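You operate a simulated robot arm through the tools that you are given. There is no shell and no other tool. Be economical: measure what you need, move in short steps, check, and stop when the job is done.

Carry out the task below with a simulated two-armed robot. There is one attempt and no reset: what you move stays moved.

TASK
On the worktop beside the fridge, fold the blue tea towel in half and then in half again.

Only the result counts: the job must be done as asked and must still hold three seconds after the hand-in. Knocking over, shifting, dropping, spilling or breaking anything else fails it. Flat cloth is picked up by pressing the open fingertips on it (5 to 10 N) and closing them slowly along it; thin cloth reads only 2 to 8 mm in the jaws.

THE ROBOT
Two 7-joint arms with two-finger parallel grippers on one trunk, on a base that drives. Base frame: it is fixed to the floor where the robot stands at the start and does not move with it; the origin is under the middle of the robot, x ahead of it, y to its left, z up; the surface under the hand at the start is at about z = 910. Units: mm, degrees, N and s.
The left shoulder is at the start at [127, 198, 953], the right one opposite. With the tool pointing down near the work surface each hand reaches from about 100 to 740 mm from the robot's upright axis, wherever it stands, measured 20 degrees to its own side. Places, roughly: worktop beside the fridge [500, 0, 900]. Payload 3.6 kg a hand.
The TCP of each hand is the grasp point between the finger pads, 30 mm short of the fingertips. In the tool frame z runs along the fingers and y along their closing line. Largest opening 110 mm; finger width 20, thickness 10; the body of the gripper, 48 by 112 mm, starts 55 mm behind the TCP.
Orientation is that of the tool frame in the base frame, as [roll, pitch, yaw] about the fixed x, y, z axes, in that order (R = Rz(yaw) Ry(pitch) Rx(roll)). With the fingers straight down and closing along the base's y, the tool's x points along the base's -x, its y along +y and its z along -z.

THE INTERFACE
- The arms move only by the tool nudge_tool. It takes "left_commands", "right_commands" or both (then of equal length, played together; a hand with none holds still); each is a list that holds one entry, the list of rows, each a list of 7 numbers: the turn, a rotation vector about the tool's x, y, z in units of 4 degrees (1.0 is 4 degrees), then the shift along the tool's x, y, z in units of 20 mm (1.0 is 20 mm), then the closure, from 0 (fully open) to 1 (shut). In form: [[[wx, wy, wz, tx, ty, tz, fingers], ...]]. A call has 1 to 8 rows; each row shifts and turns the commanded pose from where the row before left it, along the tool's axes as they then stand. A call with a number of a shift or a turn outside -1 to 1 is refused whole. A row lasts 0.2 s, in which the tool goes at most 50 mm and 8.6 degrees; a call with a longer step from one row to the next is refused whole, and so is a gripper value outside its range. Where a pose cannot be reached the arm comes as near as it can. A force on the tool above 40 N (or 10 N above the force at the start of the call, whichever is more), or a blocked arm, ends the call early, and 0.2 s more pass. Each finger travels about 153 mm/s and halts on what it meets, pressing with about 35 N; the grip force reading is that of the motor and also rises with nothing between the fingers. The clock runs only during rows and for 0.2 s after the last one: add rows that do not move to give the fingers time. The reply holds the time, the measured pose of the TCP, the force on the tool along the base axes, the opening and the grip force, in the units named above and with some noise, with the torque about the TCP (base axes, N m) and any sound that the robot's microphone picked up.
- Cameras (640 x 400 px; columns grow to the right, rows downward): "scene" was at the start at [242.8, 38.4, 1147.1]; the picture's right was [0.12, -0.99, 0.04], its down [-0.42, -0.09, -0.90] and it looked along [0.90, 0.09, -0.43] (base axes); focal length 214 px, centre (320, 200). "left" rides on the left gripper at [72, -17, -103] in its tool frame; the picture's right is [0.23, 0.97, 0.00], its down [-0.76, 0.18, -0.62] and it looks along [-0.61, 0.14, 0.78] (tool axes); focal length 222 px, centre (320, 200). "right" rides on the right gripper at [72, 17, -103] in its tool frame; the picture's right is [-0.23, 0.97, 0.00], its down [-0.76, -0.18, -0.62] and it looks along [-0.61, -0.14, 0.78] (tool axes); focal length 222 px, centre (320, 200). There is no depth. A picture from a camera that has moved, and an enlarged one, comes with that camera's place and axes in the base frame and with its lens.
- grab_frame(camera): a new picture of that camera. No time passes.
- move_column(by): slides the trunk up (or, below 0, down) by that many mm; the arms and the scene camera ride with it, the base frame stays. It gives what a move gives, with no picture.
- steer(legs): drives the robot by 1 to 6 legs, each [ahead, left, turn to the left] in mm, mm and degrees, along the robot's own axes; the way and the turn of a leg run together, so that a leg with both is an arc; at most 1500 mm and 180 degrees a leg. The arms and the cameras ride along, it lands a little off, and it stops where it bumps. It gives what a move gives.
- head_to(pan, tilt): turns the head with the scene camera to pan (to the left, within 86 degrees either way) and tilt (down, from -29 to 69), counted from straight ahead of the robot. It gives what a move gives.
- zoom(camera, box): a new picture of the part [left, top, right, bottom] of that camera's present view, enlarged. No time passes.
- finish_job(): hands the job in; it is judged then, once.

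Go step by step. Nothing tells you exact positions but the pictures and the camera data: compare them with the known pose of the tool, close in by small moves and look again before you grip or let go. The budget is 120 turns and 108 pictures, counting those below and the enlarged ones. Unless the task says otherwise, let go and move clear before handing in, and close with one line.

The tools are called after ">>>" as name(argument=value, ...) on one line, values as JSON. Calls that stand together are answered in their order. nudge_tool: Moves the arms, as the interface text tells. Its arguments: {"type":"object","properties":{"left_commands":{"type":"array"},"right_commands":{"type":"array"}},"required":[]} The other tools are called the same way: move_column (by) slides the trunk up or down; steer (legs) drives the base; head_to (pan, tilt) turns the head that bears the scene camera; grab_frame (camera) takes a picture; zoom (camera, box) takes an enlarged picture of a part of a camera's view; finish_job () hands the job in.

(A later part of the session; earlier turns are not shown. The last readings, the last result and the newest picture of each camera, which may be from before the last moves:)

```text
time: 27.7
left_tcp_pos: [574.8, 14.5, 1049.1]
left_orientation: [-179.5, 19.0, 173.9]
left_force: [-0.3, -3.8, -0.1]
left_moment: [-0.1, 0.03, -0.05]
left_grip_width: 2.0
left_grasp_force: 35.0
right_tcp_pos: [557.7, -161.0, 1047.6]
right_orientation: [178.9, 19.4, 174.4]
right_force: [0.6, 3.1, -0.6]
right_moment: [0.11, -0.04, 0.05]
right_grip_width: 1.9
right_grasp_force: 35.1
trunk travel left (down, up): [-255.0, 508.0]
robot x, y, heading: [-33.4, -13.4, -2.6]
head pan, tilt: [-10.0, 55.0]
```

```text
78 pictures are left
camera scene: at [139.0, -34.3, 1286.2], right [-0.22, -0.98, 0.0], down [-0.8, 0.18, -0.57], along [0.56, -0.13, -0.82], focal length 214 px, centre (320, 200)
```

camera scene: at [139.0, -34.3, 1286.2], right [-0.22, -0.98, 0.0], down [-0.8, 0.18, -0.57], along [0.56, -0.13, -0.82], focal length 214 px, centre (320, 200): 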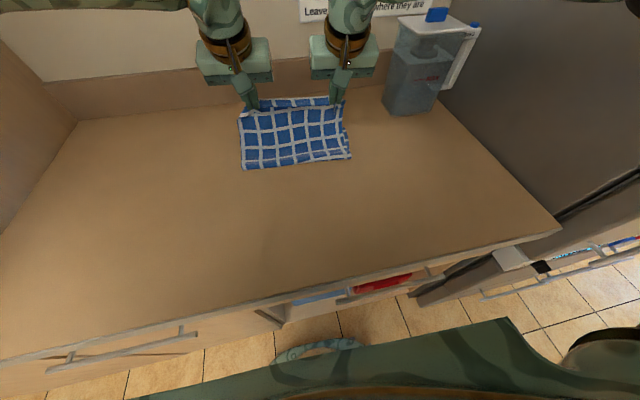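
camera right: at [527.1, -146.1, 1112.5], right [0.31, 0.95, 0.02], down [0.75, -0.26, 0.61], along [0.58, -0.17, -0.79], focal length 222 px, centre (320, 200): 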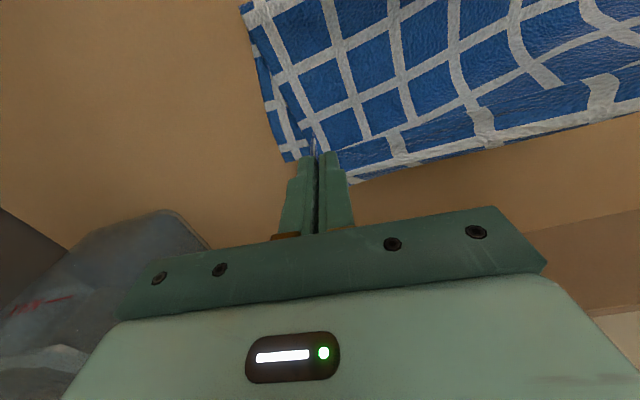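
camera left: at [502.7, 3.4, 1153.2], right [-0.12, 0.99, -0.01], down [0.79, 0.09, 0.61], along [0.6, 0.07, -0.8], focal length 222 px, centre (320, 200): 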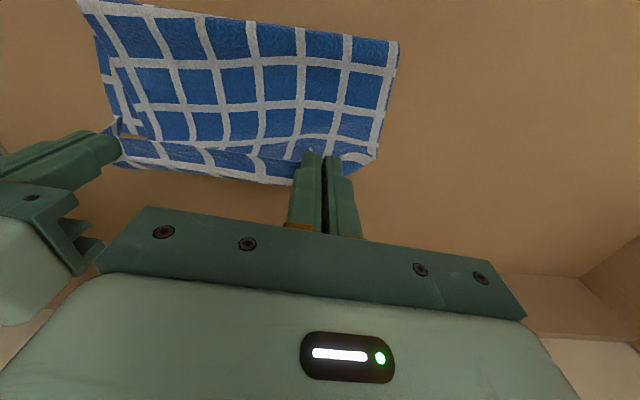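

The hands are level again and tilted. I'll look through both wrist cameras to find the lower layer's far edge.

>>> grab_frame(camera="left")

>>> grab_frame(camera="right")

>>> zoom(camera="scene", box=[220, 80, 380, 180])

```text
77 pictures are left
camera left: at [471.8, 8.6, 1122.8], right [-0.11, 0.99, -0.08], down [0.53, 0.13, 0.84], along [0.84, 0.05, -0.54], focal length 222 px, centre (320, 200)
```

left: 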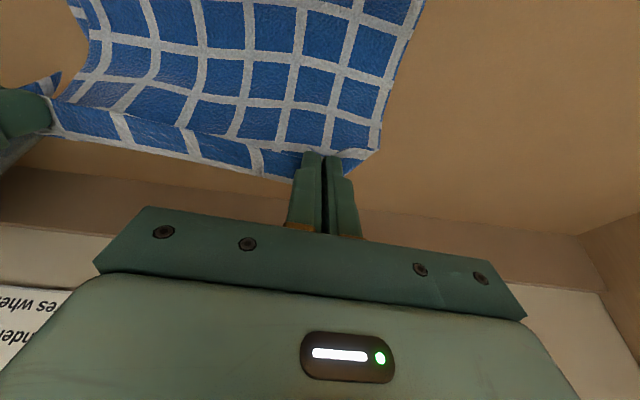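

```text
76 pictures are left
camera right: at [457.3, -134.9, 1122.6], right [0.3, 0.95, 0.09], down [0.49, -0.24, 0.84], along [0.82, -0.21, -0.54], focal length 222 px, centre (320, 200)
```

right: 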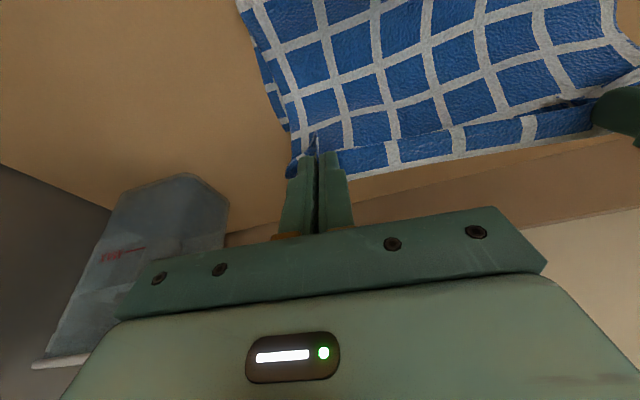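

```text
4.00 times, centred on (300, 130) of scene
camera zoom: at [139.0, -34.3, 1286.2], right [-0.22, -0.98, 0.0], down [-0.8, 0.18, -0.57], along [0.56, -0.13, -0.82], focal length 858 px, centre (400, 480)
```

zoom: 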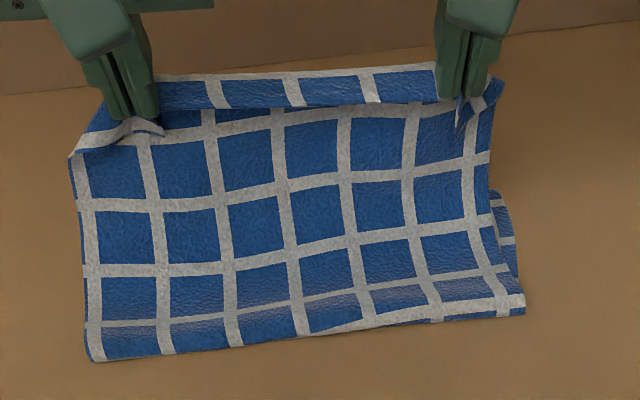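

The top layer is square on and the hands are in step. I'll move forward and then down with this tilt.

>>> nudge_tool(left_commands=[[[0, 0, 0, -0.575, -0.03, 0.46, 1], [0, 0, 0, -0.575, -0.03, 0.46, 1], [0, 0, 0, -0.575, -0.03, 0.46, 1], [0, 0, 0, -0.575, -0.03, 0.46, 1], [0, 0, 0, 0, 0, 0, 1]]], right_commands=[[[0, 0, 0, -0.575, 0.0, 0.46, 1], [0, 0, 0, -0.575, 0.0, 0.46, 1], [0, 0, 0, -0.575, 0.0, 0.46, 1], [0, 0, 0, -0.575, 0.0, 0.46, 1], [0, 0, 0, 0, 0, 0, 1]]])

>>> zoom(camera="scene", box=[220, 80, 380, 180])

```text
time: 28.9
left_tcp_pos: [630.9, 5.8, 1028.5]
left_orientation: [-179.6, 18.9, 173.9]
left_force: [-0.4, -1.3, 0.1]
left_moment: [-0.01, -0.03, 0.0]
left_grip_width: 2.0
left_grasp_force: 34.7
right_tcp_pos: [613.3, -164.2, 1027.7]
right_orientation: [178.9, 19.2, 174.4]
right_force: [0.2, 0.8, 0.0]
right_moment: [0.01, 0.02, 0.02]
right_grip_width: 1.7
right_grasp_force: 35.4
trunk travel left (down, up): [-255.0, 508.0]
robot x, y, heading: [-31.2, -7.4, -2.7]
head pan, tilt: [-10.0, 55.0]
```

```text
4.00 times, centred on (300, 130) of scene
camera zoom: at [138.9, -34.2, 1286.3], right [-0.22, -0.98, 0.0], down [-0.8, 0.18, -0.57], along [0.56, -0.13, -0.82], focal length 858 px, centre (400, 480)
```

zoom: 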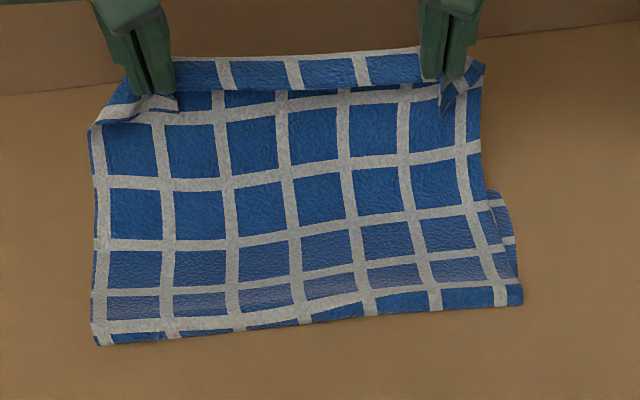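

The tilt gives enough reach. I'll lower towards the far edge.

>>> nudge_tool(left_commands=[[[0, 0, 0, -0.1, 0, 0.69, 1], [0, 0, 0, -0.1, 0, 0.69, 1], [0, 0, 0, -0.1, 0, 0.69, 1], [0, 0, 0, -0.1, 0, 0.69, 1], [0, 0, 0, 0, 0, 0, 1]]], right_commands=[[[0, 0, 0, -0.1, 0, 0.69, 1], [0, 0, 0, -0.1, 0, 0.69, 1], [0, 0, 0, -0.1, 0, 0.69, 1], [0, 0, 0, -0.1, 0, 0.69, 1], [0, 0, 0, 0, 0, 0, 1]]])

>>> zoom(camera="scene", box=[220, 80, 380, 180])

>>> grab_frame(camera="left")

>>> grab_frame(camera="right")

```text
time: 30.1
left_tcp_pos: [655.1, 2.0, 979.4]
left_orientation: [-179.7, 18.8, 173.9]
left_force: [-0.2, -0.5, -0.9]
left_moment: [0.03, 0.0, -0.02]
left_grip_width: 1.7
left_grasp_force: 35.2
right_tcp_pos: [639.2, -166.6, 979.0]
right_orientation: [179.1, 19.1, 174.4]
right_force: [0.0, 0.5, 0.3]
right_moment: [-0.01, 0.0, 0.01]
right_grip_width: 1.9
right_grasp_force: 34.9
trunk travel left (down, up): [-255.0, 508.0]
robot x, y, heading: [-29.9, -11.2, -2.6]
head pan, tilt: [-10.0, 55.0]
```

```text
4.00 times, centred on (300, 130) of scene
camera zoom: at [139.0, -34.3, 1286.3], right [-0.22, -0.98, 0.0], down [-0.8, 0.18, -0.57], along [0.56, -0.13, -0.82], focal length 858 px, centre (400, 480)
```

zoom: 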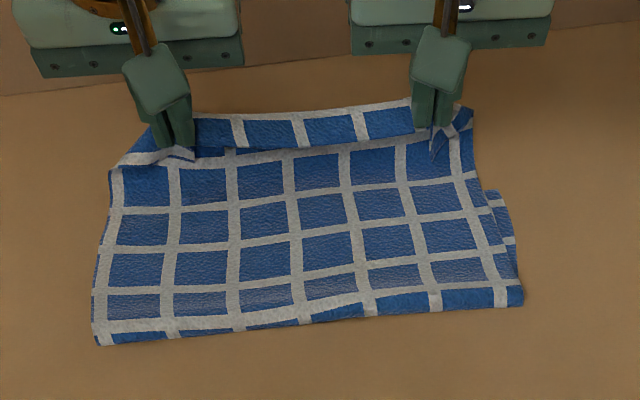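

```text
72 pictures are left
camera left: at [552.2, -3.8, 1052.0], right [-0.11, 0.99, -0.08], down [0.54, 0.13, 0.84], along [0.84, 0.05, -0.54], focal length 222 px, centre (320, 200)
```

left: 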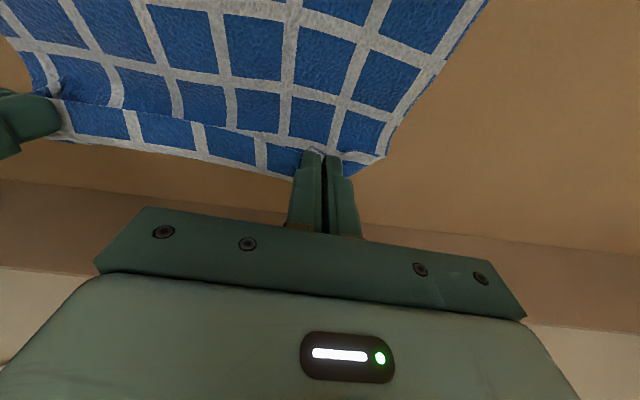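

```text
71 pictures are left
camera right: at [538.4, -141.1, 1053.3], right [0.3, 0.95, 0.09], down [0.49, -0.24, 0.84], along [0.82, -0.21, -0.54], focal length 222 px, centre (320, 200)
```

right: 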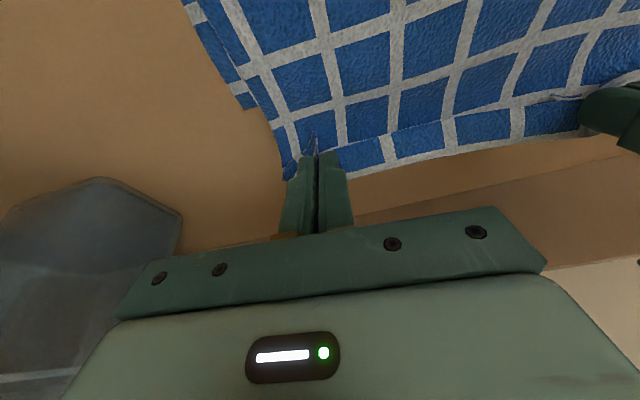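

The lower layer seems to show a corner near [618, −210], which would mean it slid back a little. I'll zoom in on that side to be sure.

>>> zoom(camera="scene", box=[310, 95, 374, 175])

>>> zoom(camera="right", box=[160, 0, 360, 200])

>>> zoom(camera="scene", box=[230, 95, 294, 175])

```text
5.00 times, centred on (342, 135) of scene
camera zoom: at [139.0, -34.3, 1286.3], right [-0.22, -0.98, 0.0], down [-0.8, 0.18, -0.57], along [0.56, -0.13, -0.82], focal length 1072 px, centre (210, 525)
```

zoom: 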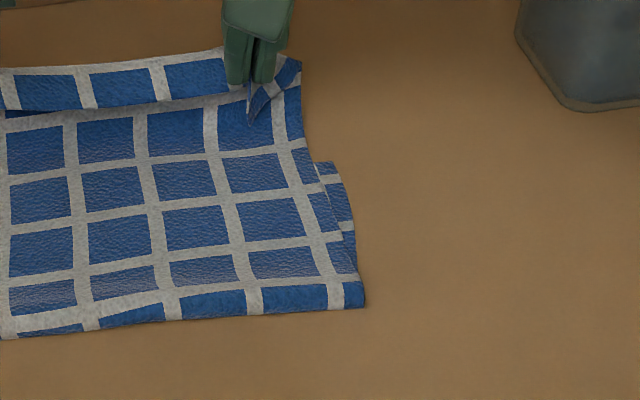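

```text
2.00 times, centred on (260, 100) of right
camera zoom: at [538.4, -141.1, 1053.3], right [0.3, 0.95, 0.09], down [0.49, -0.24, 0.84], along [0.82, -0.21, -0.54], focal length 444 px, centre (440, 400)
```

zoom: 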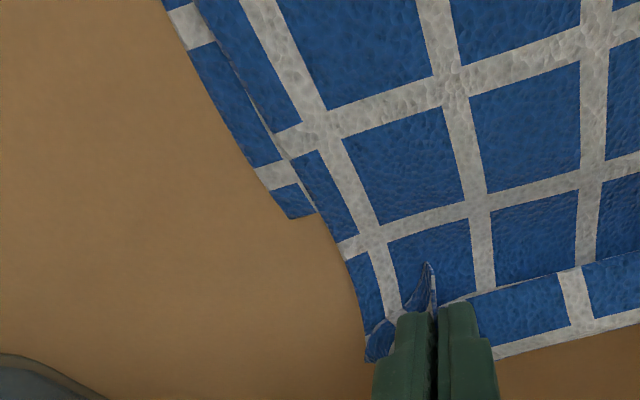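

```text
5.00 times, centred on (262, 135) of scene
camera zoom: at [139.0, -34.3, 1286.3], right [-0.22, -0.98, 0.0], down [-0.8, 0.18, -0.57], along [0.56, -0.13, -0.82], focal length 1072 px, centre (610, 525)
```

zoom: 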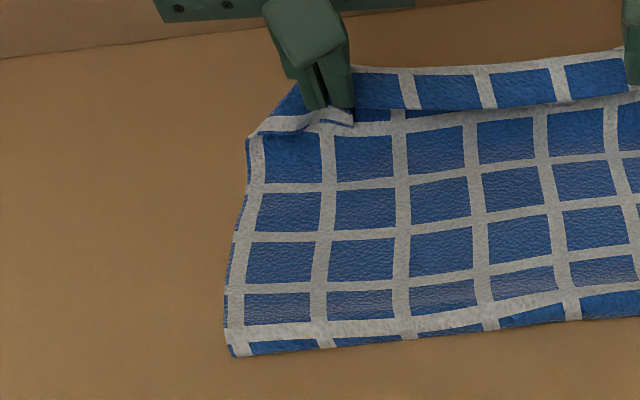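

The zoom shows the lower layer slid back about 25 mm and the crease ended up too far forward, so the fold is uneven. I still hold the edge, so I'll reverse the arc, lay the towel out flat again and redo the fold with a lower, tighter arc.

>>> nudge_tool(left_commands=[[[0, 0, 0, 0.525, 0, -0.71, 1], [0, 0, 0, 0.525, 0, -0.71, 1], [0, 0, 0, 0.525, 0, -0.71, 1], [0, 0, 0, 0.525, 0, -0.71, 1], [0, 0, 0, 0.525, 0, -0.71, 1], [0, 0, 0, 0.525, 0, -0.71, 1]]], right_commands=[[[0, 0, 0, 0.525, 0, -0.71, 1], [0, 0, 0, 0.525, 0, -0.71, 1], [0, 0, 0, 0.525, 0, -0.71, 1], [0, 0, 0, 0.525, 0, -0.71, 1], [0, 0, 0, 0.525, 0, -0.71, 1], [0, 0, 0, 0.525, 0, -0.71, 1]]])

>>> nudge_tool(left_commands=[[[0, 0.98, 0, 0.3, 0, -0.2, 1], [0, 0.98, 0, 0.3, 0, -0.2, 1], [0, 0.98, 0, 0.3, 0, -0.2, 1], [0, 0.98, 0, 0.3, 0, -0.2, 1], [0, 0.98, 0, 0.3, 0, -0.2, 1], [0, 0, 0, 0.5, 0, 0, 1]]], right_commands=[[[0, 0.98, 0, 0.3, 0, -0.2, 1], [0, 0.98, 0, 0.3, 0, -0.2, 1], [0, 0.98, 0, 0.3, 0, -0.2, 1], [0, 0.98, 0, 0.3, 0, -0.2, 1], [0, 0.98, 0, 0.3, 0, -0.2, 1], [0, 0, 0, 0.5, 0, 0, 1]]])

>>> grab_frame(camera="scene")

```text
time: 31.5
left_tcp_pos: [568.1, 10.5, 1041.1]
left_orientation: [-179.6, 19.1, 174.0]
left_force: [-0.9, -1.8, 0.0]
left_moment: [-0.05, -0.02, -0.02]
left_grip_width: 1.7
left_grasp_force: 35.3
right_tcp_pos: [550.3, -160.0, 1040.1]
right_orientation: [178.9, 19.3, 174.4]
right_force: [0.1, 0.8, 0.3]
right_moment: [0.04, -0.02, 0.04]
right_grip_width: 1.8
right_grasp_force: 35.1
trunk travel left (down, up): [-255.0, 508.0]
robot x, y, heading: [-33.7, -9.7, -2.7]
head pan, tilt: [-10.0, 55.0]
```

```text
time: 32.9
left_tcp_pos: [525.6, 17.6, 1054.0]
left_orientation: [-179.6, -0.7, 173.7]
left_force: [-0.1, -2.2, -0.1]
left_moment: [-0.06, 0.0, -0.01]
left_grip_width: 1.8
left_grasp_force: 34.8
right_tcp_pos: [507.6, -155.9, 1052.3]
right_orientation: [179.0, -0.4, 174.8]
right_force: [-0.2, 1.3, 0.2]
right_moment: [0.03, 0.01, 0.0]
right_grip_width: 1.8
right_grasp_force: 34.9
trunk travel left (down, up): [-255.0, 508.0]
robot x, y, heading: [-30.4, -10.9, -2.3]
head pan, tilt: [-10.0, 55.0]
```

```text
67 pictures are left
camera scene: at [138.6, -34.2, 1286.3], right [-0.22, -0.98, 0.0], down [-0.8, 0.18, -0.57], along [0.56, -0.13, -0.82], focal length 214 px, centre (320, 200)
```

scene: 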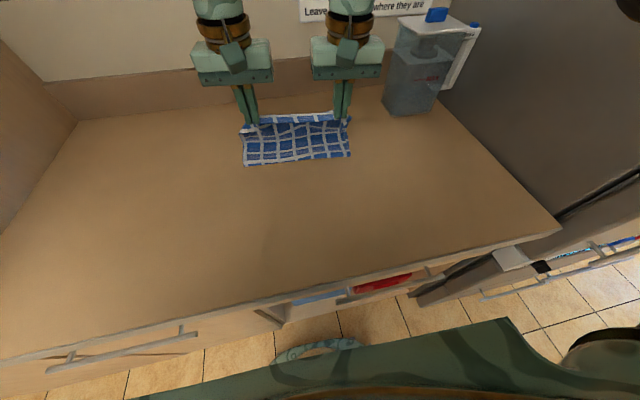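

The cloth unfolds cleanly. I'll keep going back towards the near side.

>>> nudge_tool(left_commands=[[[0, 0, 0, 0.73, 0, 0.08, 1], [0, 0, 0, 0.73, 0, 0.08, 1], [0, 0, 0, 0.73, 0, 0.08, 1], [0, 0, 0, 0.73, 0, 0.08, 1], [0, 0, 0, 0.73, 0, 0.08, 1], [0, 0, 0, 0.73, 0, 0.08, 1], [0, 0, 0, 0.73, 0, 0.08, 1], [0, 0, 0, 0.73, 0, 0.08, 1]]], right_commands=[[[0, 0, 0, 0.73, 0, 0.08, 1], [0, 0, 0, 0.73, 0, 0.08, 1], [0, 0, 0, 0.73, 0, 0.08, 1], [0, 0, 0, 0.73, 0, 0.08, 1], [0, 0, 0, 0.73, 0, 0.08, 1], [0, 0, 0, 0.73, 0, 0.08, 1], [0, 0, 0, 0.73, 0, 0.08, 1], [0, 0, 0, 0.73, 0, 0.08, 1]]])

>>> nudge_tool(left_commands=[[[0, 0, 0, 0.7, 0, 0.5, 1], [0, 0, 0, 0.7, 0, 0.5, 1], [0, 0, 0, 0.7, 0, 0.5, 1], [0, 0, 0, 0.7, 0, 0.5, 1], [0, 0, 0, 0.7, 0, 0.5, 1], [0, 0, 0, 0.7, 0, 0.5, 1], [0, 0, 0, 0.7, 0, 0.5, 1], [0, 0, 0, 0, 0, 0, 1]]], right_commands=[[[0, 0, 0, 0.7, 0, 0.5, 1], [0, 0, 0, 0.7, 0, 0.5, 1], [0, 0, 0, 0.7, 0, 0.5, 1], [0, 0, 0, 0.7, 0, 0.5, 1], [0, 0, 0, 0.7, 0, 0.5, 1], [0, 0, 0, 0.7, 0, 0.5, 1], [0, 0, 0, 0.7, 0, 0.5, 1], [0, 0, 0, 0, 0, 0, 1]]])

>>> grab_frame(camera="scene")

>>> grab_frame(camera="right")

```text
time: 34.7
left_tcp_pos: [408.4, 28.2, 1041.1]
left_orientation: [-179.6, -0.7, 173.8]
left_force: [-0.1, -3.0, -0.4]
left_moment: [-0.14, 0.02, 0.0]
left_grip_width: 2.1
left_grasp_force: 34.9
right_tcp_pos: [391.1, -145.2, 1038.1]
right_orientation: [179.0, -0.4, 174.9]
right_force: [0.8, 4.4, 0.3]
right_moment: [0.09, -0.05, 0.03]
right_grip_width: 1.8
right_grasp_force: 35.3
trunk travel left (down, up): [-255.0, 508.0]
robot x, y, heading: [-28.4, -7.6, -2.8]
head pan, tilt: [-10.0, 55.0]
```

```text
time: 36.5
left_tcp_pos: [311.4, 40.7, 973.5]
left_orientation: [-179.6, -0.7, 173.7]
left_force: [-0.5, -4.1, -0.5]
left_moment: [-0.16, 0.01, -0.02]
left_grip_width: 1.5
left_grasp_force: 34.9
right_tcp_pos: [294.8, -134.9, 971.4]
right_orientation: [179.0, -0.5, 174.8]
right_force: [0.1, 4.3, 0.2]
right_moment: [0.11, -0.03, 0.06]
right_grip_width: 2.0
right_grasp_force: 35.1
trunk travel left (down, up): [-255.0, 508.0]
robot x, y, heading: [-31.9, -10.4, -2.7]
head pan, tilt: [-10.0, 55.0]
```

```text
66 pictures are left
camera scene: at [139.2, -34.3, 1286.2], right [-0.22, -0.98, 0.0], down [-0.8, 0.18, -0.57], along [0.56, -0.13, -0.82], focal length 214 px, centre (320, 200)
```

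scene: 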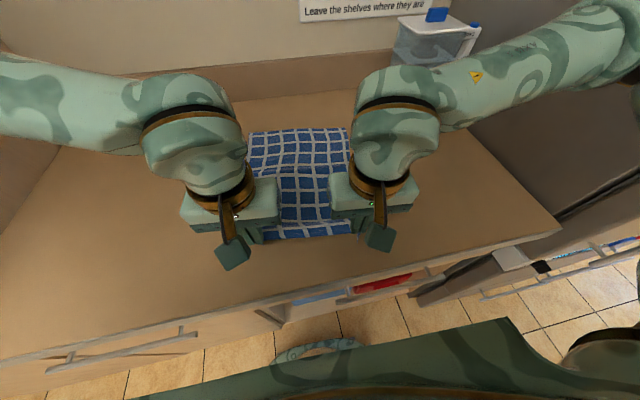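

```text
65 pictures are left
camera right: at [224.4, -112.6, 1075.4], right [0.32, 0.95, 0.02], down [0.75, -0.26, 0.62], along [0.59, -0.18, -0.79], focal length 222 px, centre (320, 200)
```

right: 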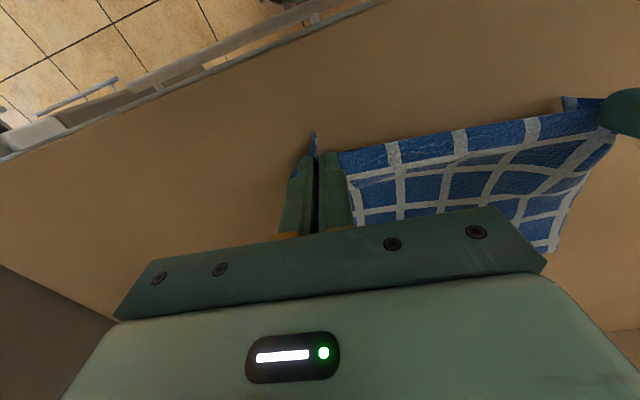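

The far edge is now at about [653, 44] to [616, −224]. I'll lower the near edge and pull it straight.

>>> nudge_tool(left_commands=[[[0, 0, 0, 0.2, 0, 0.4, 1], [0, 0, 0, 0.2, 0, 0.4, 1], [0, 0, 0, 0.2, 0.1, 0.4, 1], [0, 0, 0, 0, 0, 0, 1]]], right_commands=[[[0, 0, 0, 0.35, 0, 0.4, 1], [0, 0, 0, 0.35, 0, 0.4, 1], [0, 0, 0, 0.35, 0.1, 0.4, 1], [0, 0, 0, 0, 0, 0, 1]]])

>>> zoom(camera="scene", box=[200, 110, 424, 250])

```text
time: 37.5
left_tcp_pos: [298.2, 42.5, 950.1]
left_orientation: [-179.6, -0.7, 173.6]
left_force: [0.1, -3.8, 0.3]
left_moment: [-0.12, 0.03, -0.03]
left_grip_width: 2.1
left_grasp_force: 34.4
right_tcp_pos: [272.7, -130.4, 947.2]
right_orientation: [179.1, -0.3, 174.8]
right_force: [0.5, 3.5, -0.8]
right_moment: [0.08, 0.0, 0.03]
right_grip_width: 1.9
right_grasp_force: 34.5
trunk travel left (down, up): [-255.0, 508.0]
robot x, y, heading: [-31.6, -11.5, -2.7]
head pan, tilt: [-10.0, 55.0]
```

```text
2.86 times, centred on (312, 180) of scene
camera zoom: at [139.1, -34.4, 1286.2], right [-0.22, -0.98, 0.0], down [-0.8, 0.18, -0.57], along [0.56, -0.13, -0.82], focal length 613 px, centre (343, 257)
```

zoom: 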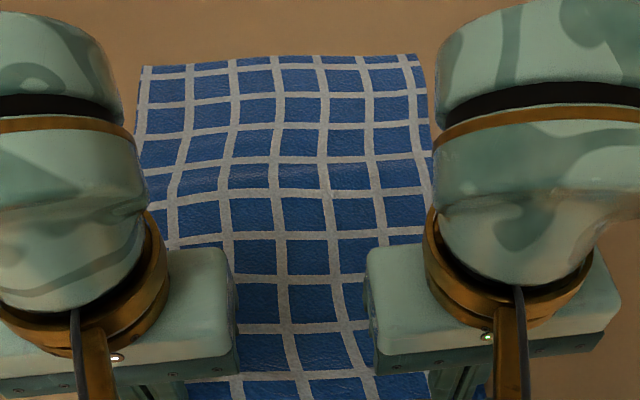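

The towel is nearly flat again and the hand line is parallel to the far edge. I'll refold along a lower arc, tilting the hands partway.

>>> nudge_tool(left_commands=[[[0, 0, 0, -0.5, -0.01, -0.93, 1], [0, 0, 0, -0.5, -0.01, -0.95, 1], [0, 0, 0, -0.75, -0.02, -1, 1], [0, 0, 0, -0.75, -0.02, -1, 1], [0, 0, 0, -1, -0.03, -0.75, 1], [0, 0, 0, -1, -0.03, -0.75, 1], [0, 0, 0, -1, -0.03, -0.4, 1], [0, 0, 0, -1, -0.03, -0.35, 1]]], right_commands=[[[0, 0, 0, -0.5, -0.01, -0.93, 1], [0, 0, 0, -0.5, -0.01, -0.95, 1], [0, 0, 0, -0.75, -0.02, -1, 1], [0, 0, 0, -0.75, -0.02, -1, 1], [0, 0, 0, -1, -0.03, -0.75, 1], [0, 0, 0, -1, -0.03, -0.75, 1], [0, 0, 0, -1, -0.03, -0.4, 1], [0, 0, 0, -1, -0.03, -0.35, 1]]])

>>> nudge_tool(left_commands=[[[0, 0, 0, -1, -0.03, -0.1, 1], [0, 0, 0, -1, -0.03, -0.1, 1], [0, 0, 0, -1, -0.03, 0, 1], [0, -1, 0, 0, 0, 0, 1], [0, -1, 0, 0, 0, 0, 1], [0, -1, 0, 0, 0, 0, 1], [0, -1, 0, 0, 0, 0, 1], [0, -1, 0, 0, 0, 0, 1]]], right_commands=[[[0, 0, 0, -1, -0.03, -0.1, 1], [0, 0, 0, -1, -0.03, -0.1, 1], [0, 0, 0, -1, -0.03, 0, 1], [0, -1, 0, 0, 0, 0, 1], [0, -1, 0, 0, 0, 0, 1], [0, -1, 0, 0, 0, 0, 1], [0, -1, 0, 0, 0, 0, 1], [0, -1, 0, 0, 0, 0, 1]]])

>>> zoom(camera="scene", box=[200, 80, 400, 205])

```text
time: 39.3
left_tcp_pos: [429.8, 25.1, 1071.4]
left_orientation: [-179.6, -0.8, 173.7]
left_force: [-0.5, -3.4, 0.2]
left_moment: [-0.15, 0.02, -0.05]
left_grip_width: 1.8
left_grasp_force: 34.9
right_tcp_pos: [406.5, -148.6, 1068.2]
right_orientation: [179.0, -0.4, 174.8]
right_force: [0.9, 4.7, -0.4]
right_moment: [0.09, -0.04, 0.02]
right_grip_width: 1.8
right_grasp_force: 34.9
trunk travel left (down, up): [-255.0, 508.0]
robot x, y, heading: [-30.2, -6.9, -2.7]
head pan, tilt: [-10.0, 55.0]
```

```text
time: 41.1
left_tcp_pos: [488.6, 19.2, 1075.1]
left_orientation: [-179.6, 19.5, 174.0]
left_force: [-1.3, -3.8, -0.6]
left_moment: [-0.08, 0.03, -0.04]
left_grip_width: 1.8
left_grasp_force: 34.8
right_tcp_pos: [464.2, -154.9, 1072.8]
right_orientation: [178.9, 19.6, 174.4]
right_force: [0.1, 3.7, 0.0]
right_moment: [0.07, 0.01, 0.04]
right_grip_width: 1.7
right_grasp_force: 34.9
trunk travel left (down, up): [-255.0, 508.0]
robot x, y, heading: [-32.4, -12.3, -2.6]
head pan, tilt: [-10.0, 55.0]
```

```text
3.20 times, centred on (300, 142) of scene
camera zoom: at [138.9, -34.3, 1286.3], right [-0.22, -0.98, 0.0], down [-0.8, 0.18, -0.57], along [0.56, -0.13, -0.82], focal length 686 px, centre (384, 384)
```

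zoom: 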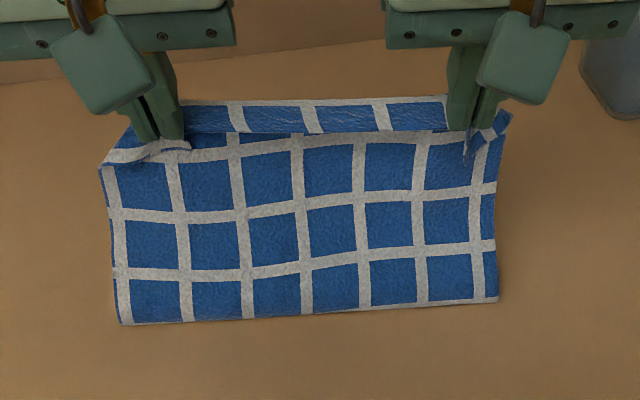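

This time the fold line matches the towel's midline. I'll go on forward and down.

>>> nudge_tool(left_commands=[[[0, 0, 0, -0.65, -0.02, 0.67, 1], [0, 0, 0, -0.65, -0.02, 0.67, 1], [0, 0, 0, -0.65, -0.02, 0.67, 1], [0, 0, 0, -0.44, -0.02, 0.77, 1], [0, 0, 0, -0.44, -0.02, 0.77, 1], [0, 0, 0, -0.44, -0.02, 0.77, 1], [0, 0, 0, 0, 0, 0, 1]]], right_commands=[[[0, 0, 0, -0.65, -0.02, 0.67, 1], [0, 0, 0, -0.65, -0.02, 0.67, 1], [0, 0, 0, -0.65, -0.02, 0.67, 1], [0, 0, 0, -0.44, -0.02, 0.77, 1], [0, 0, 0, -0.44, -0.02, 0.77, 1], [0, 0, 0, -0.44, -0.02, 0.77, 1], [0, 0, 0, 0, 0, 0, 1]]])

>>> zoom(camera="scene", box=[200, 80, 400, 205])

>>> grab_frame(camera="right")

>>> grab_frame(camera="left")

```text
time: 42.7
left_tcp_pos: [578.4, 5.7, 1015.8]
left_orientation: [-179.6, 19.3, 173.9]
left_force: [0.3, -1.3, 0.5]
left_moment: [-0.03, 0.04, 0.0]
left_grip_width: 1.9
left_grasp_force: 34.9
right_tcp_pos: [553.6, -165.2, 1011.5]
right_orientation: [178.9, 19.6, 174.4]
right_force: [0.6, 1.3, 0.2]
right_moment: [-0.01, -0.02, -0.02]
right_grip_width: 1.9
right_grasp_force: 35.3
trunk travel left (down, up): [-255.0, 508.0]
robot x, y, heading: [-31.1, -10.8, -2.6]
head pan, tilt: [-10.0, 55.0]
```

```text
3.20 times, centred on (300, 142) of scene
camera zoom: at [138.8, -34.3, 1286.3], right [-0.22, -0.98, 0.0], down [-0.8, 0.18, -0.57], along [0.56, -0.13, -0.82], focal length 686 px, centre (384, 384)
```

zoom: 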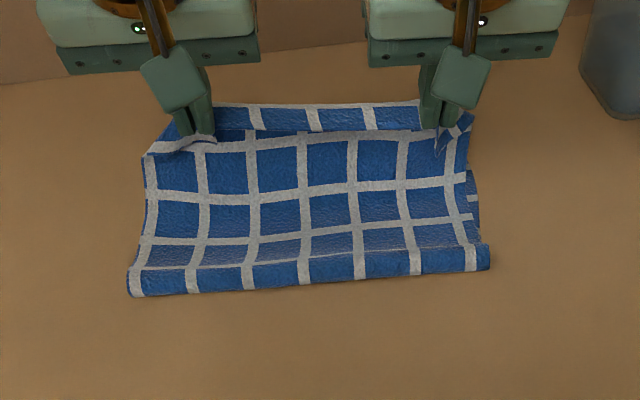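

```text
61 pictures are left
camera right: at [451.8, -140.2, 1085.3], right [0.3, 0.95, 0.09], down [0.49, -0.24, 0.84], along [0.82, -0.21, -0.54], focal length 222 px, centre (320, 200)
```

right: 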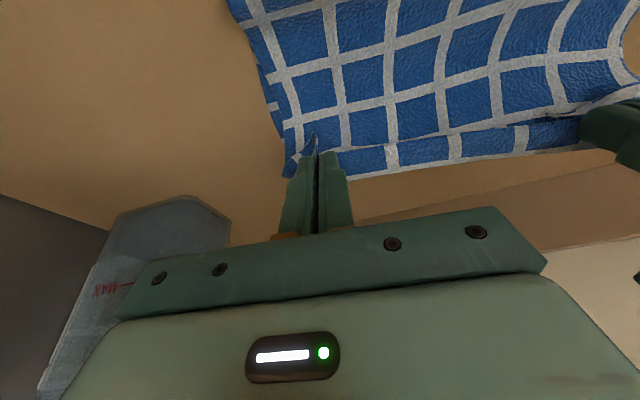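

```text
60 pictures are left
camera left: at [474.5, -0.6, 1088.1], right [-0.11, 0.99, -0.08], down [0.53, 0.13, 0.84], along [0.84, 0.05, -0.54], focal length 222 px, centre (320, 200)
```

left: 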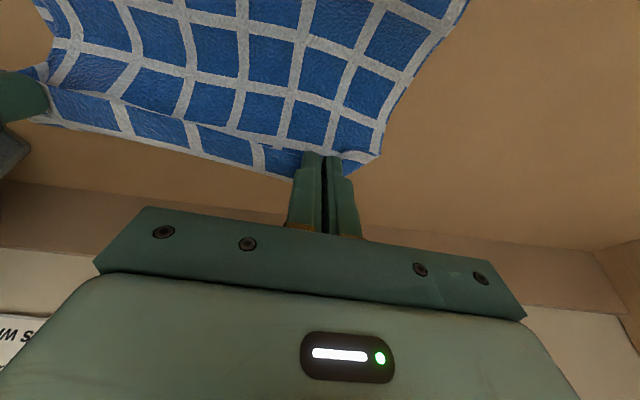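

A loose roll is at the crease, but the halves look nearly even. I'll zoom in to find the lower layer's far corner before lowering.

>>> zoom(camera="right", box=[200, 0, 400, 200])

>>> zoom(camera="scene", box=[310, 100, 374, 170])

```text
2.00 times, centred on (300, 100) of right
camera zoom: at [451.8, -140.2, 1085.3], right [0.3, 0.95, 0.09], down [0.49, -0.24, 0.84], along [0.82, -0.21, -0.54], focal length 444 px, centre (360, 400)
```

zoom: 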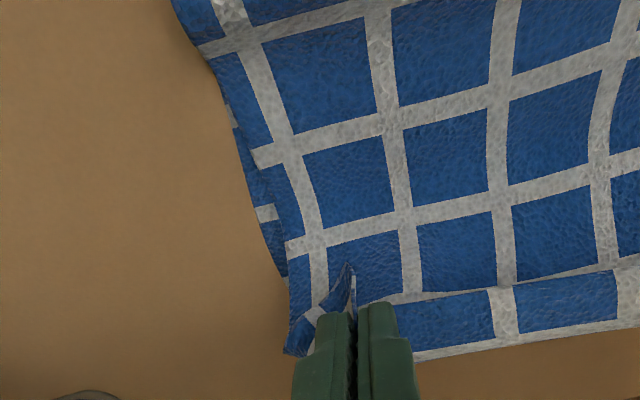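

```text
5.71 times, centred on (342, 135) of scene
camera zoom: at [138.8, -34.3, 1286.3], right [-0.22, -0.98, 0.0], down [-0.8, 0.18, -0.57], along [0.56, -0.13, -0.82], focal length 1226 px, centre (194, 571)
```

zoom: 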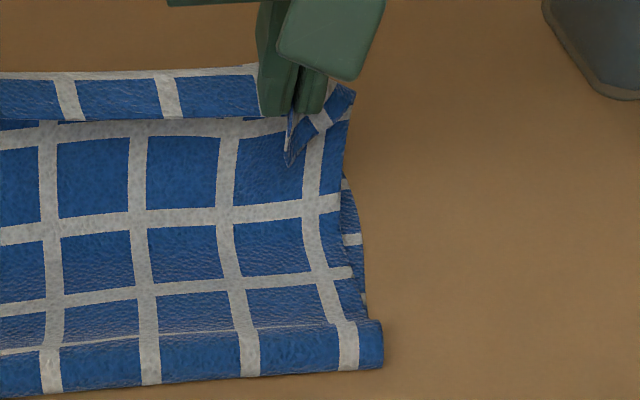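

The lower layer hasn't moved: its far-right corner is still near [614, −215]. I'll lower the held edge onto the far edge.

>>> nudge_tool(left_commands=[[[0, 0, 0, -0.39, -0.015, 0.72, 1], [0, 0, 0, -0.39, -0.015, 0.72, 1], [0, 0, 0, -0.39, -0.015, 0.72, 1], [0, 0, 0, -0.06, 0, 0.6, 1], [0, 0, 0, -0.06, 0, 0.6, 1], [0, 0, 0, -0.06, 0, 0.5, 1], [0, 0, 0, 0, 0, 0, 1]]], right_commands=[[[0, 0, 0, -0.39, -0.015, 0.72, 1], [0, 0, 0, -0.39, -0.015, 0.72, 1], [0, 0, 0, -0.39, -0.015, 0.72, 1], [0, 0, 0, -0.06, 0, 0.5, 1], [0, 0, 0, -0.06, 0, 0.5, 1], [0, 0, 0, -0.06, 0, 0.5, 1], [0, 0, 0, 0, 0, 0, 1]]])

>>> zoom(camera="scene", box=[200, 80, 400, 205])

>>> grab_frame(camera="right")

>>> grab_frame(camera="left")

```text
time: 44.3
left_tcp_pos: [630.7, -3.9, 951.5]
left_orientation: [-179.6, 19.3, 173.9]
left_force: [-0.2, 0.2, 0.4]
left_moment: [0.0, 0.01, 0.02]
left_grip_width: 1.6
left_grasp_force: 35.1
right_tcp_pos: [602.9, -169.4, 953.5]
right_orientation: [179.1, 19.6, 174.4]
right_force: [0.6, 0.2, -0.9]
right_moment: [-0.04, 0.02, 0.02]
right_grip_width: 1.9
right_grasp_force: 34.2
trunk travel left (down, up): [-255.0, 508.0]
robot x, y, heading: [-33.5, -10.1, -2.6]
head pan, tilt: [-10.0, 55.0]
```

```text
3.20 times, centred on (300, 142) of scene
camera zoom: at [139.1, -34.3, 1286.2], right [-0.22, -0.98, 0.0], down [-0.8, 0.18, -0.57], along [0.56, -0.13, -0.82], focal length 686 px, centre (384, 384)
```

zoom: 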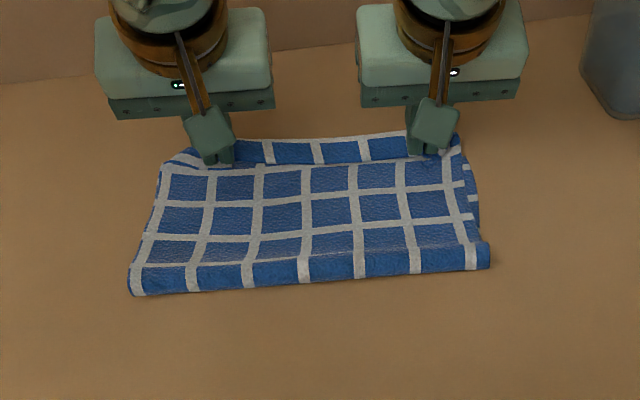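

```text
56 pictures are left
camera right: at [501.6, -144.3, 1026.4], right [0.3, 0.95, 0.09], down [0.49, -0.24, 0.84], along [0.82, -0.21, -0.54], focal length 222 px, centre (320, 200)
```

right: 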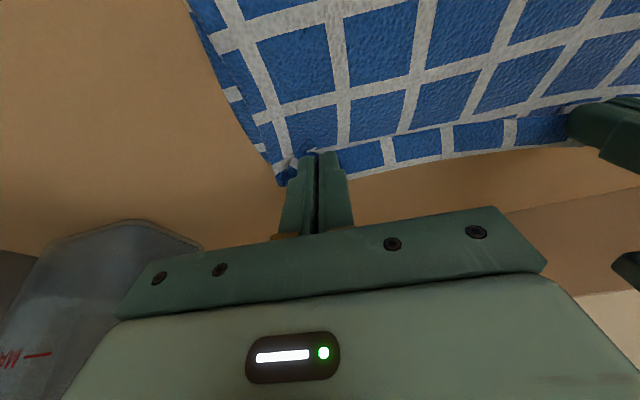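

```text
55 pictures are left
camera left: at [525.5, -7.9, 1024.1], right [-0.11, 0.99, -0.08], down [0.53, 0.13, 0.84], along [0.84, 0.05, -0.54], focal length 222 px, centre (320, 200)
```

left: 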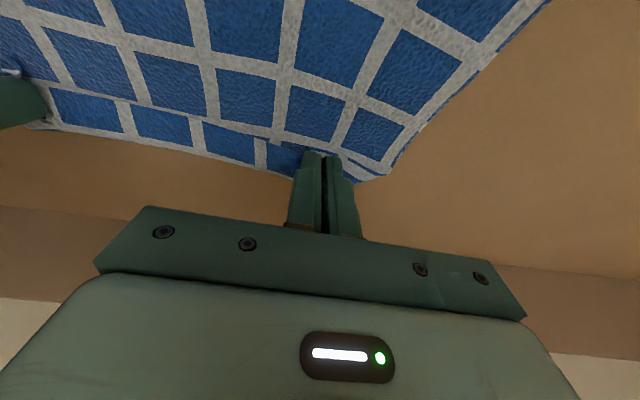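

Both corners line up over the lower layer's far corners. I'll lower the last few millimetres and open slowly so the rucks spread out.

>>> nudge_tool(left_commands=[[[0, 0, 0, 0.05, 0, 0.25, 1], [0, 0, 0, 0, 0, 0, 1], [0, 0, 0, 0, 0, 0, 0.9], [0, 0, 0, 0, 0, 0, 0.82], [0, 0, 0, 0, 0, 0, 0.74], [0, 0, 0, 0, 0, 0, 0.68], [0, 0, 0, 0, 0, 0, 0.64]]], right_commands=[[[0, 0, 0, 0.06, 0, 0.35, 1], [0, 0, 0, 0, 0, 0, 1], [0, 0, 0, 0, 0, 0, 0.9], [0, 0, 0, 0, 0, 0, 0.82], [0, 0, 0, 0, 0, 0, 0.74], [0, 0, 0, 0, 0, 0, 0.68], [0, 0, 0, 0, 0, 0, 0.64]]])

>>> zoom(camera="scene", box=[200, 80, 400, 205])

```text
time: 45.9
left_tcp_pos: [629.5, -2.6, 946.1]
left_orientation: [-179.6, 19.4, 173.9]
left_force: [0.6, 1.0, -0.3]
left_moment: [0.02, -0.01, -0.02]
left_grip_width: 39.9
left_grasp_force: 0.0
right_tcp_pos: [605.0, -170.7, 945.1]
right_orientation: [179.1, 19.5, 174.4]
right_force: [-0.6, -0.1, 0.8]
right_moment: [-0.02, 0.0, 0.04]
right_grip_width: 39.5
right_grasp_force: 0.1
trunk travel left (down, up): [-255.0, 508.0]
robot x, y, heading: [-33.4, -10.1, -2.4]
head pan, tilt: [-10.0, 55.0]
```

```text
3.20 times, centred on (300, 142) of scene
camera zoom: at [139.3, -34.3, 1286.2], right [-0.22, -0.98, 0.0], down [-0.8, 0.18, -0.57], along [0.56, -0.13, -0.82], focal length 686 px, centre (384, 384)
```

zoom: 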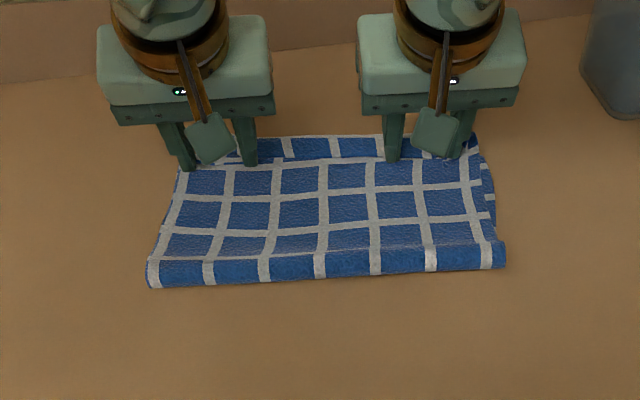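

The cloth is released. I'll raise both hands straight up and look at the result.

>>> nudge_tool(left_commands=[[[0, 0, 0, -0.16, 0, -0.47, 0.64], [0, 0, 0, -0.33, 0, -0.94, 0.64], [0, 0, 0, -0.33, 0, -0.94, 0.64], [0, 0, 0, -0.33, 0, -0.94, 0.64], [0, 0, 0, 0, 0, -1, 0.64], [0, 0, 0, 0.6, 0, -0.8, 0.64], [0, 0, 0, 0.6, 0, -0.6, 0.64], [0, 0, 0, 0.6, 0, -0.6, 0.64]]], right_commands=[[[0, 0, 0, -0.16, 0, -0.47, 0.64], [0, 0, 0, -0.33, 0, -0.94, 0.64], [0, 0, 0, -0.33, 0, -0.94, 0.64], [0, 0, 0, -0.33, 0, -0.94, 0.64], [0, 0, 0, 0, 0, -1, 0.64], [0, 0, 0, 0.6, 0, -0.8, 0.64], [0, 0, 0, 0.6, 0, -0.6, 0.64], [0, 0, 0, 0.6, 0, -0.6, 0.64]]])

>>> zoom(camera="scene", box=[200, 80, 400, 205])

>>> grab_frame(camera="right")

>>> grab_frame(camera="left")

```text
time: 47.7
left_tcp_pos: [574.6, 4.8, 1059.3]
left_orientation: [-179.6, 19.3, 173.9]
left_force: [-0.3, -0.5, -0.4]
left_moment: [0.0, 0.0, -0.04]
left_grip_width: 39.5
left_grasp_force: 0.0
right_tcp_pos: [550.9, -166.6, 1060.5]
right_orientation: [179.0, 19.6, 174.3]
right_force: [-0.4, -0.2, 0.8]
right_moment: [-0.01, -0.02, 0.02]
right_grip_width: 39.5
right_grasp_force: 0.0
trunk travel left (down, up): [-255.0, 508.0]
robot x, y, heading: [-28.7, -3.9, -2.8]
head pan, tilt: [-10.0, 55.0]
```

```text
3.20 times, centred on (300, 142) of scene
camera zoom: at [138.4, -34.3, 1286.4], right [-0.22, -0.98, 0.0], down [-0.8, 0.18, -0.57], along [0.56, -0.13, -0.82], focal length 686 px, centre (384, 384)
```

zoom: 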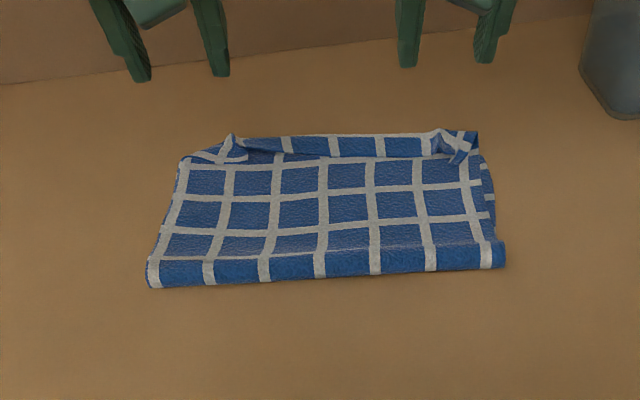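

```text
52 pictures are left
camera right: at [448.5, -141.5, 1134.4], right [0.3, 0.95, 0.09], down [0.49, -0.24, 0.84], along [0.82, -0.21, -0.53], focal length 222 px, centre (320, 200)
```

right: 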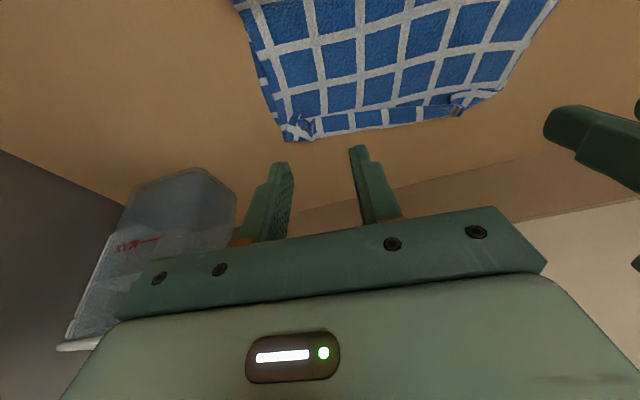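

```text
51 pictures are left
camera left: at [470.4, -0.1, 1132.4], right [-0.11, 0.99, -0.08], down [0.53, 0.13, 0.84], along [0.84, 0.05, -0.54], focal length 222 px, centre (320, 200)
```

left: 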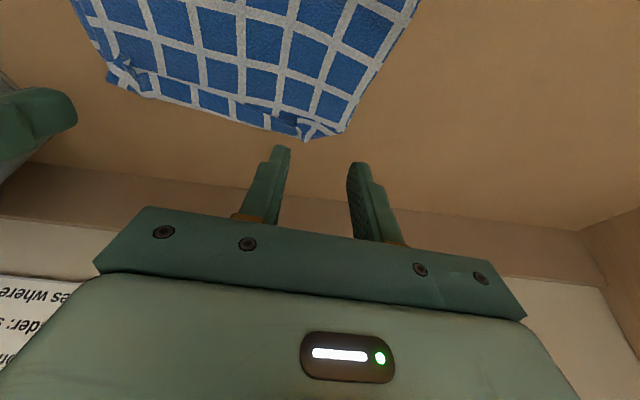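

The first fold is well aligned: the folded towel is about 155 × 262 mm. Next I'll fold the right edge over to the left with the right hand. First I'll raise both hands, clear the left one, and lower the trunk to gain reach.

>>> nudge_tool(left_commands=[[[0, 0.97, 0, 0.8, 0, -0.8, 0.64], [0, 0.97, 0, 0.8, 0, -0.8, 0.64], [0, 0.97, 0, 0.8, 0, -0.8, 0.64], [0, 0.97, 0, 0.8, 0.5, -0.8, 0.64], [0, 0.97, 0, 0.8, 1, -0.8, 0.64], [0, 0, 0, 1, 1, -1, 0.64], [0, 0, 0, 1, 1, -1, 0.64], [0, 0, 0, 1, 1, -1, 0.64]]], right_commands=[[[0, 0.97, 0, 0.8, 0, -0.8, 0.64], [0, 0.97, 0, 0.8, 0, -0.8, 0.64], [0, 0.97, 0, 0.8, 0, -0.8, 0.64], [0, 0.97, 0, 0.8, -0.5, -0.8, 0.64], [0, 0.97, 0, 0.8, -0.5, -0.8, 0.64], [0, 0, 0, 0, -0.5, -1, 0.64], [0, 0, 0, 0, -0.5, -1, 0.64], [0, 0, 0, 0, -0.5, -1, 0.64]]])

>>> nudge_tool(left_commands=[[[0, 0, 0, 0.5, 1, 0, 0.64], [0, 0, 0, 0.5, 1, 0, 0.64], [0, 0, 0, 0.5, 1, 0, 0.64], [0, 0, 0, 0.5, 1, 0, 0.64], [0, 0, 0, 0.5, 1, 0, 0.64], [0, 0, 0, 0.5, 1, 0, 0.64]]])

>>> move_column(by=-110)

>>> grab_frame(camera="scene")

```text
time: 49.5
left_tcp_pos: [431.5, 112.5, 1182.9]
left_orientation: [-179.6, -0.1, 173.7]
left_force: [-1.3, 0.1, 0.2]
left_moment: [0.03, 0.0, -0.03]
left_grip_width: 39.7
left_grasp_force: 0.0
right_tcp_pos: [447.5, -208.8, 1181.5]
right_orientation: [179.2, 0.3, 174.8]
right_force: [0.2, 0.5, 0.4]
right_moment: [0.0, -0.02, -0.02]
right_grip_width: 39.6
right_grasp_force: 0.0
trunk travel left (down, up): [-255.0, 508.0]
robot x, y, heading: [-28.1, -11.5, -2.5]
head pan, tilt: [-10.0, 55.0]
```

```text
time: 50.9
left_tcp_pos: [388.6, 226.5, 1179.7]
left_orientation: [-179.6, 0.0, 173.7]
left_force: [-0.4, 0.7, -0.4]
left_moment: [0.01, -0.02, 0.01]
left_grip_width: 39.4
left_grasp_force: 0.2
left hand out of reach, approached as far as the arm can: row 6
right_tcp_pos: [448.9, -208.3, 1181.4]
right_orientation: [179.0, 0.2, 174.6]
right_force: [0.0, 0.2, 0.5]
right_moment: [0.01, 0.02, 0.01]
right_grip_width: 39.8
right_grasp_force: 0.0
trunk travel left (down, up): [-255.0, 508.0]
robot x, y, heading: [-31.5, -11.4, -2.7]
head pan, tilt: [-10.0, 55.0]
```

```text
time: 52.3
left_tcp_pos: [387.9, 226.3, 1072.3]
left_orientation: [-179.6, -0.1, 173.8]
left_force: [-0.1, -0.3, 0.2]
left_moment: [0.01, 0.02, 0.0]
left_grip_width: 39.7
left_grasp_force: 0.2
right_tcp_pos: [449.9, -209.4, 1071.0]
right_orientation: [179.1, 0.3, 174.8]
right_force: [-0.2, 0.0, -0.2]
right_moment: [-0.02, -0.01, 0.01]
right_grip_width: 39.6
right_grasp_force: 0.0
trunk travel left (down, up): [-145.0, 618.0]
robot x, y, heading: [-30.6, -15.0, -2.8]
head pan, tilt: [-10.0, 55.0]
```

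```text
50 pictures are left
camera scene: at [197.7, -36.9, 1171.4], right [-0.22, -0.98, 0.0], down [-0.8, 0.18, -0.57], along [0.56, -0.13, -0.82], focal length 214 px, centre (320, 200)
```

scene: 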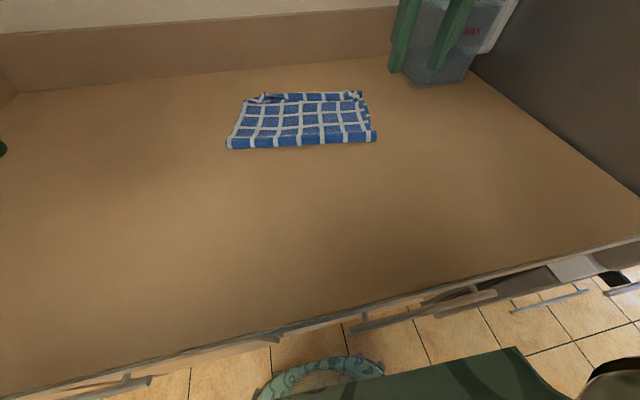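

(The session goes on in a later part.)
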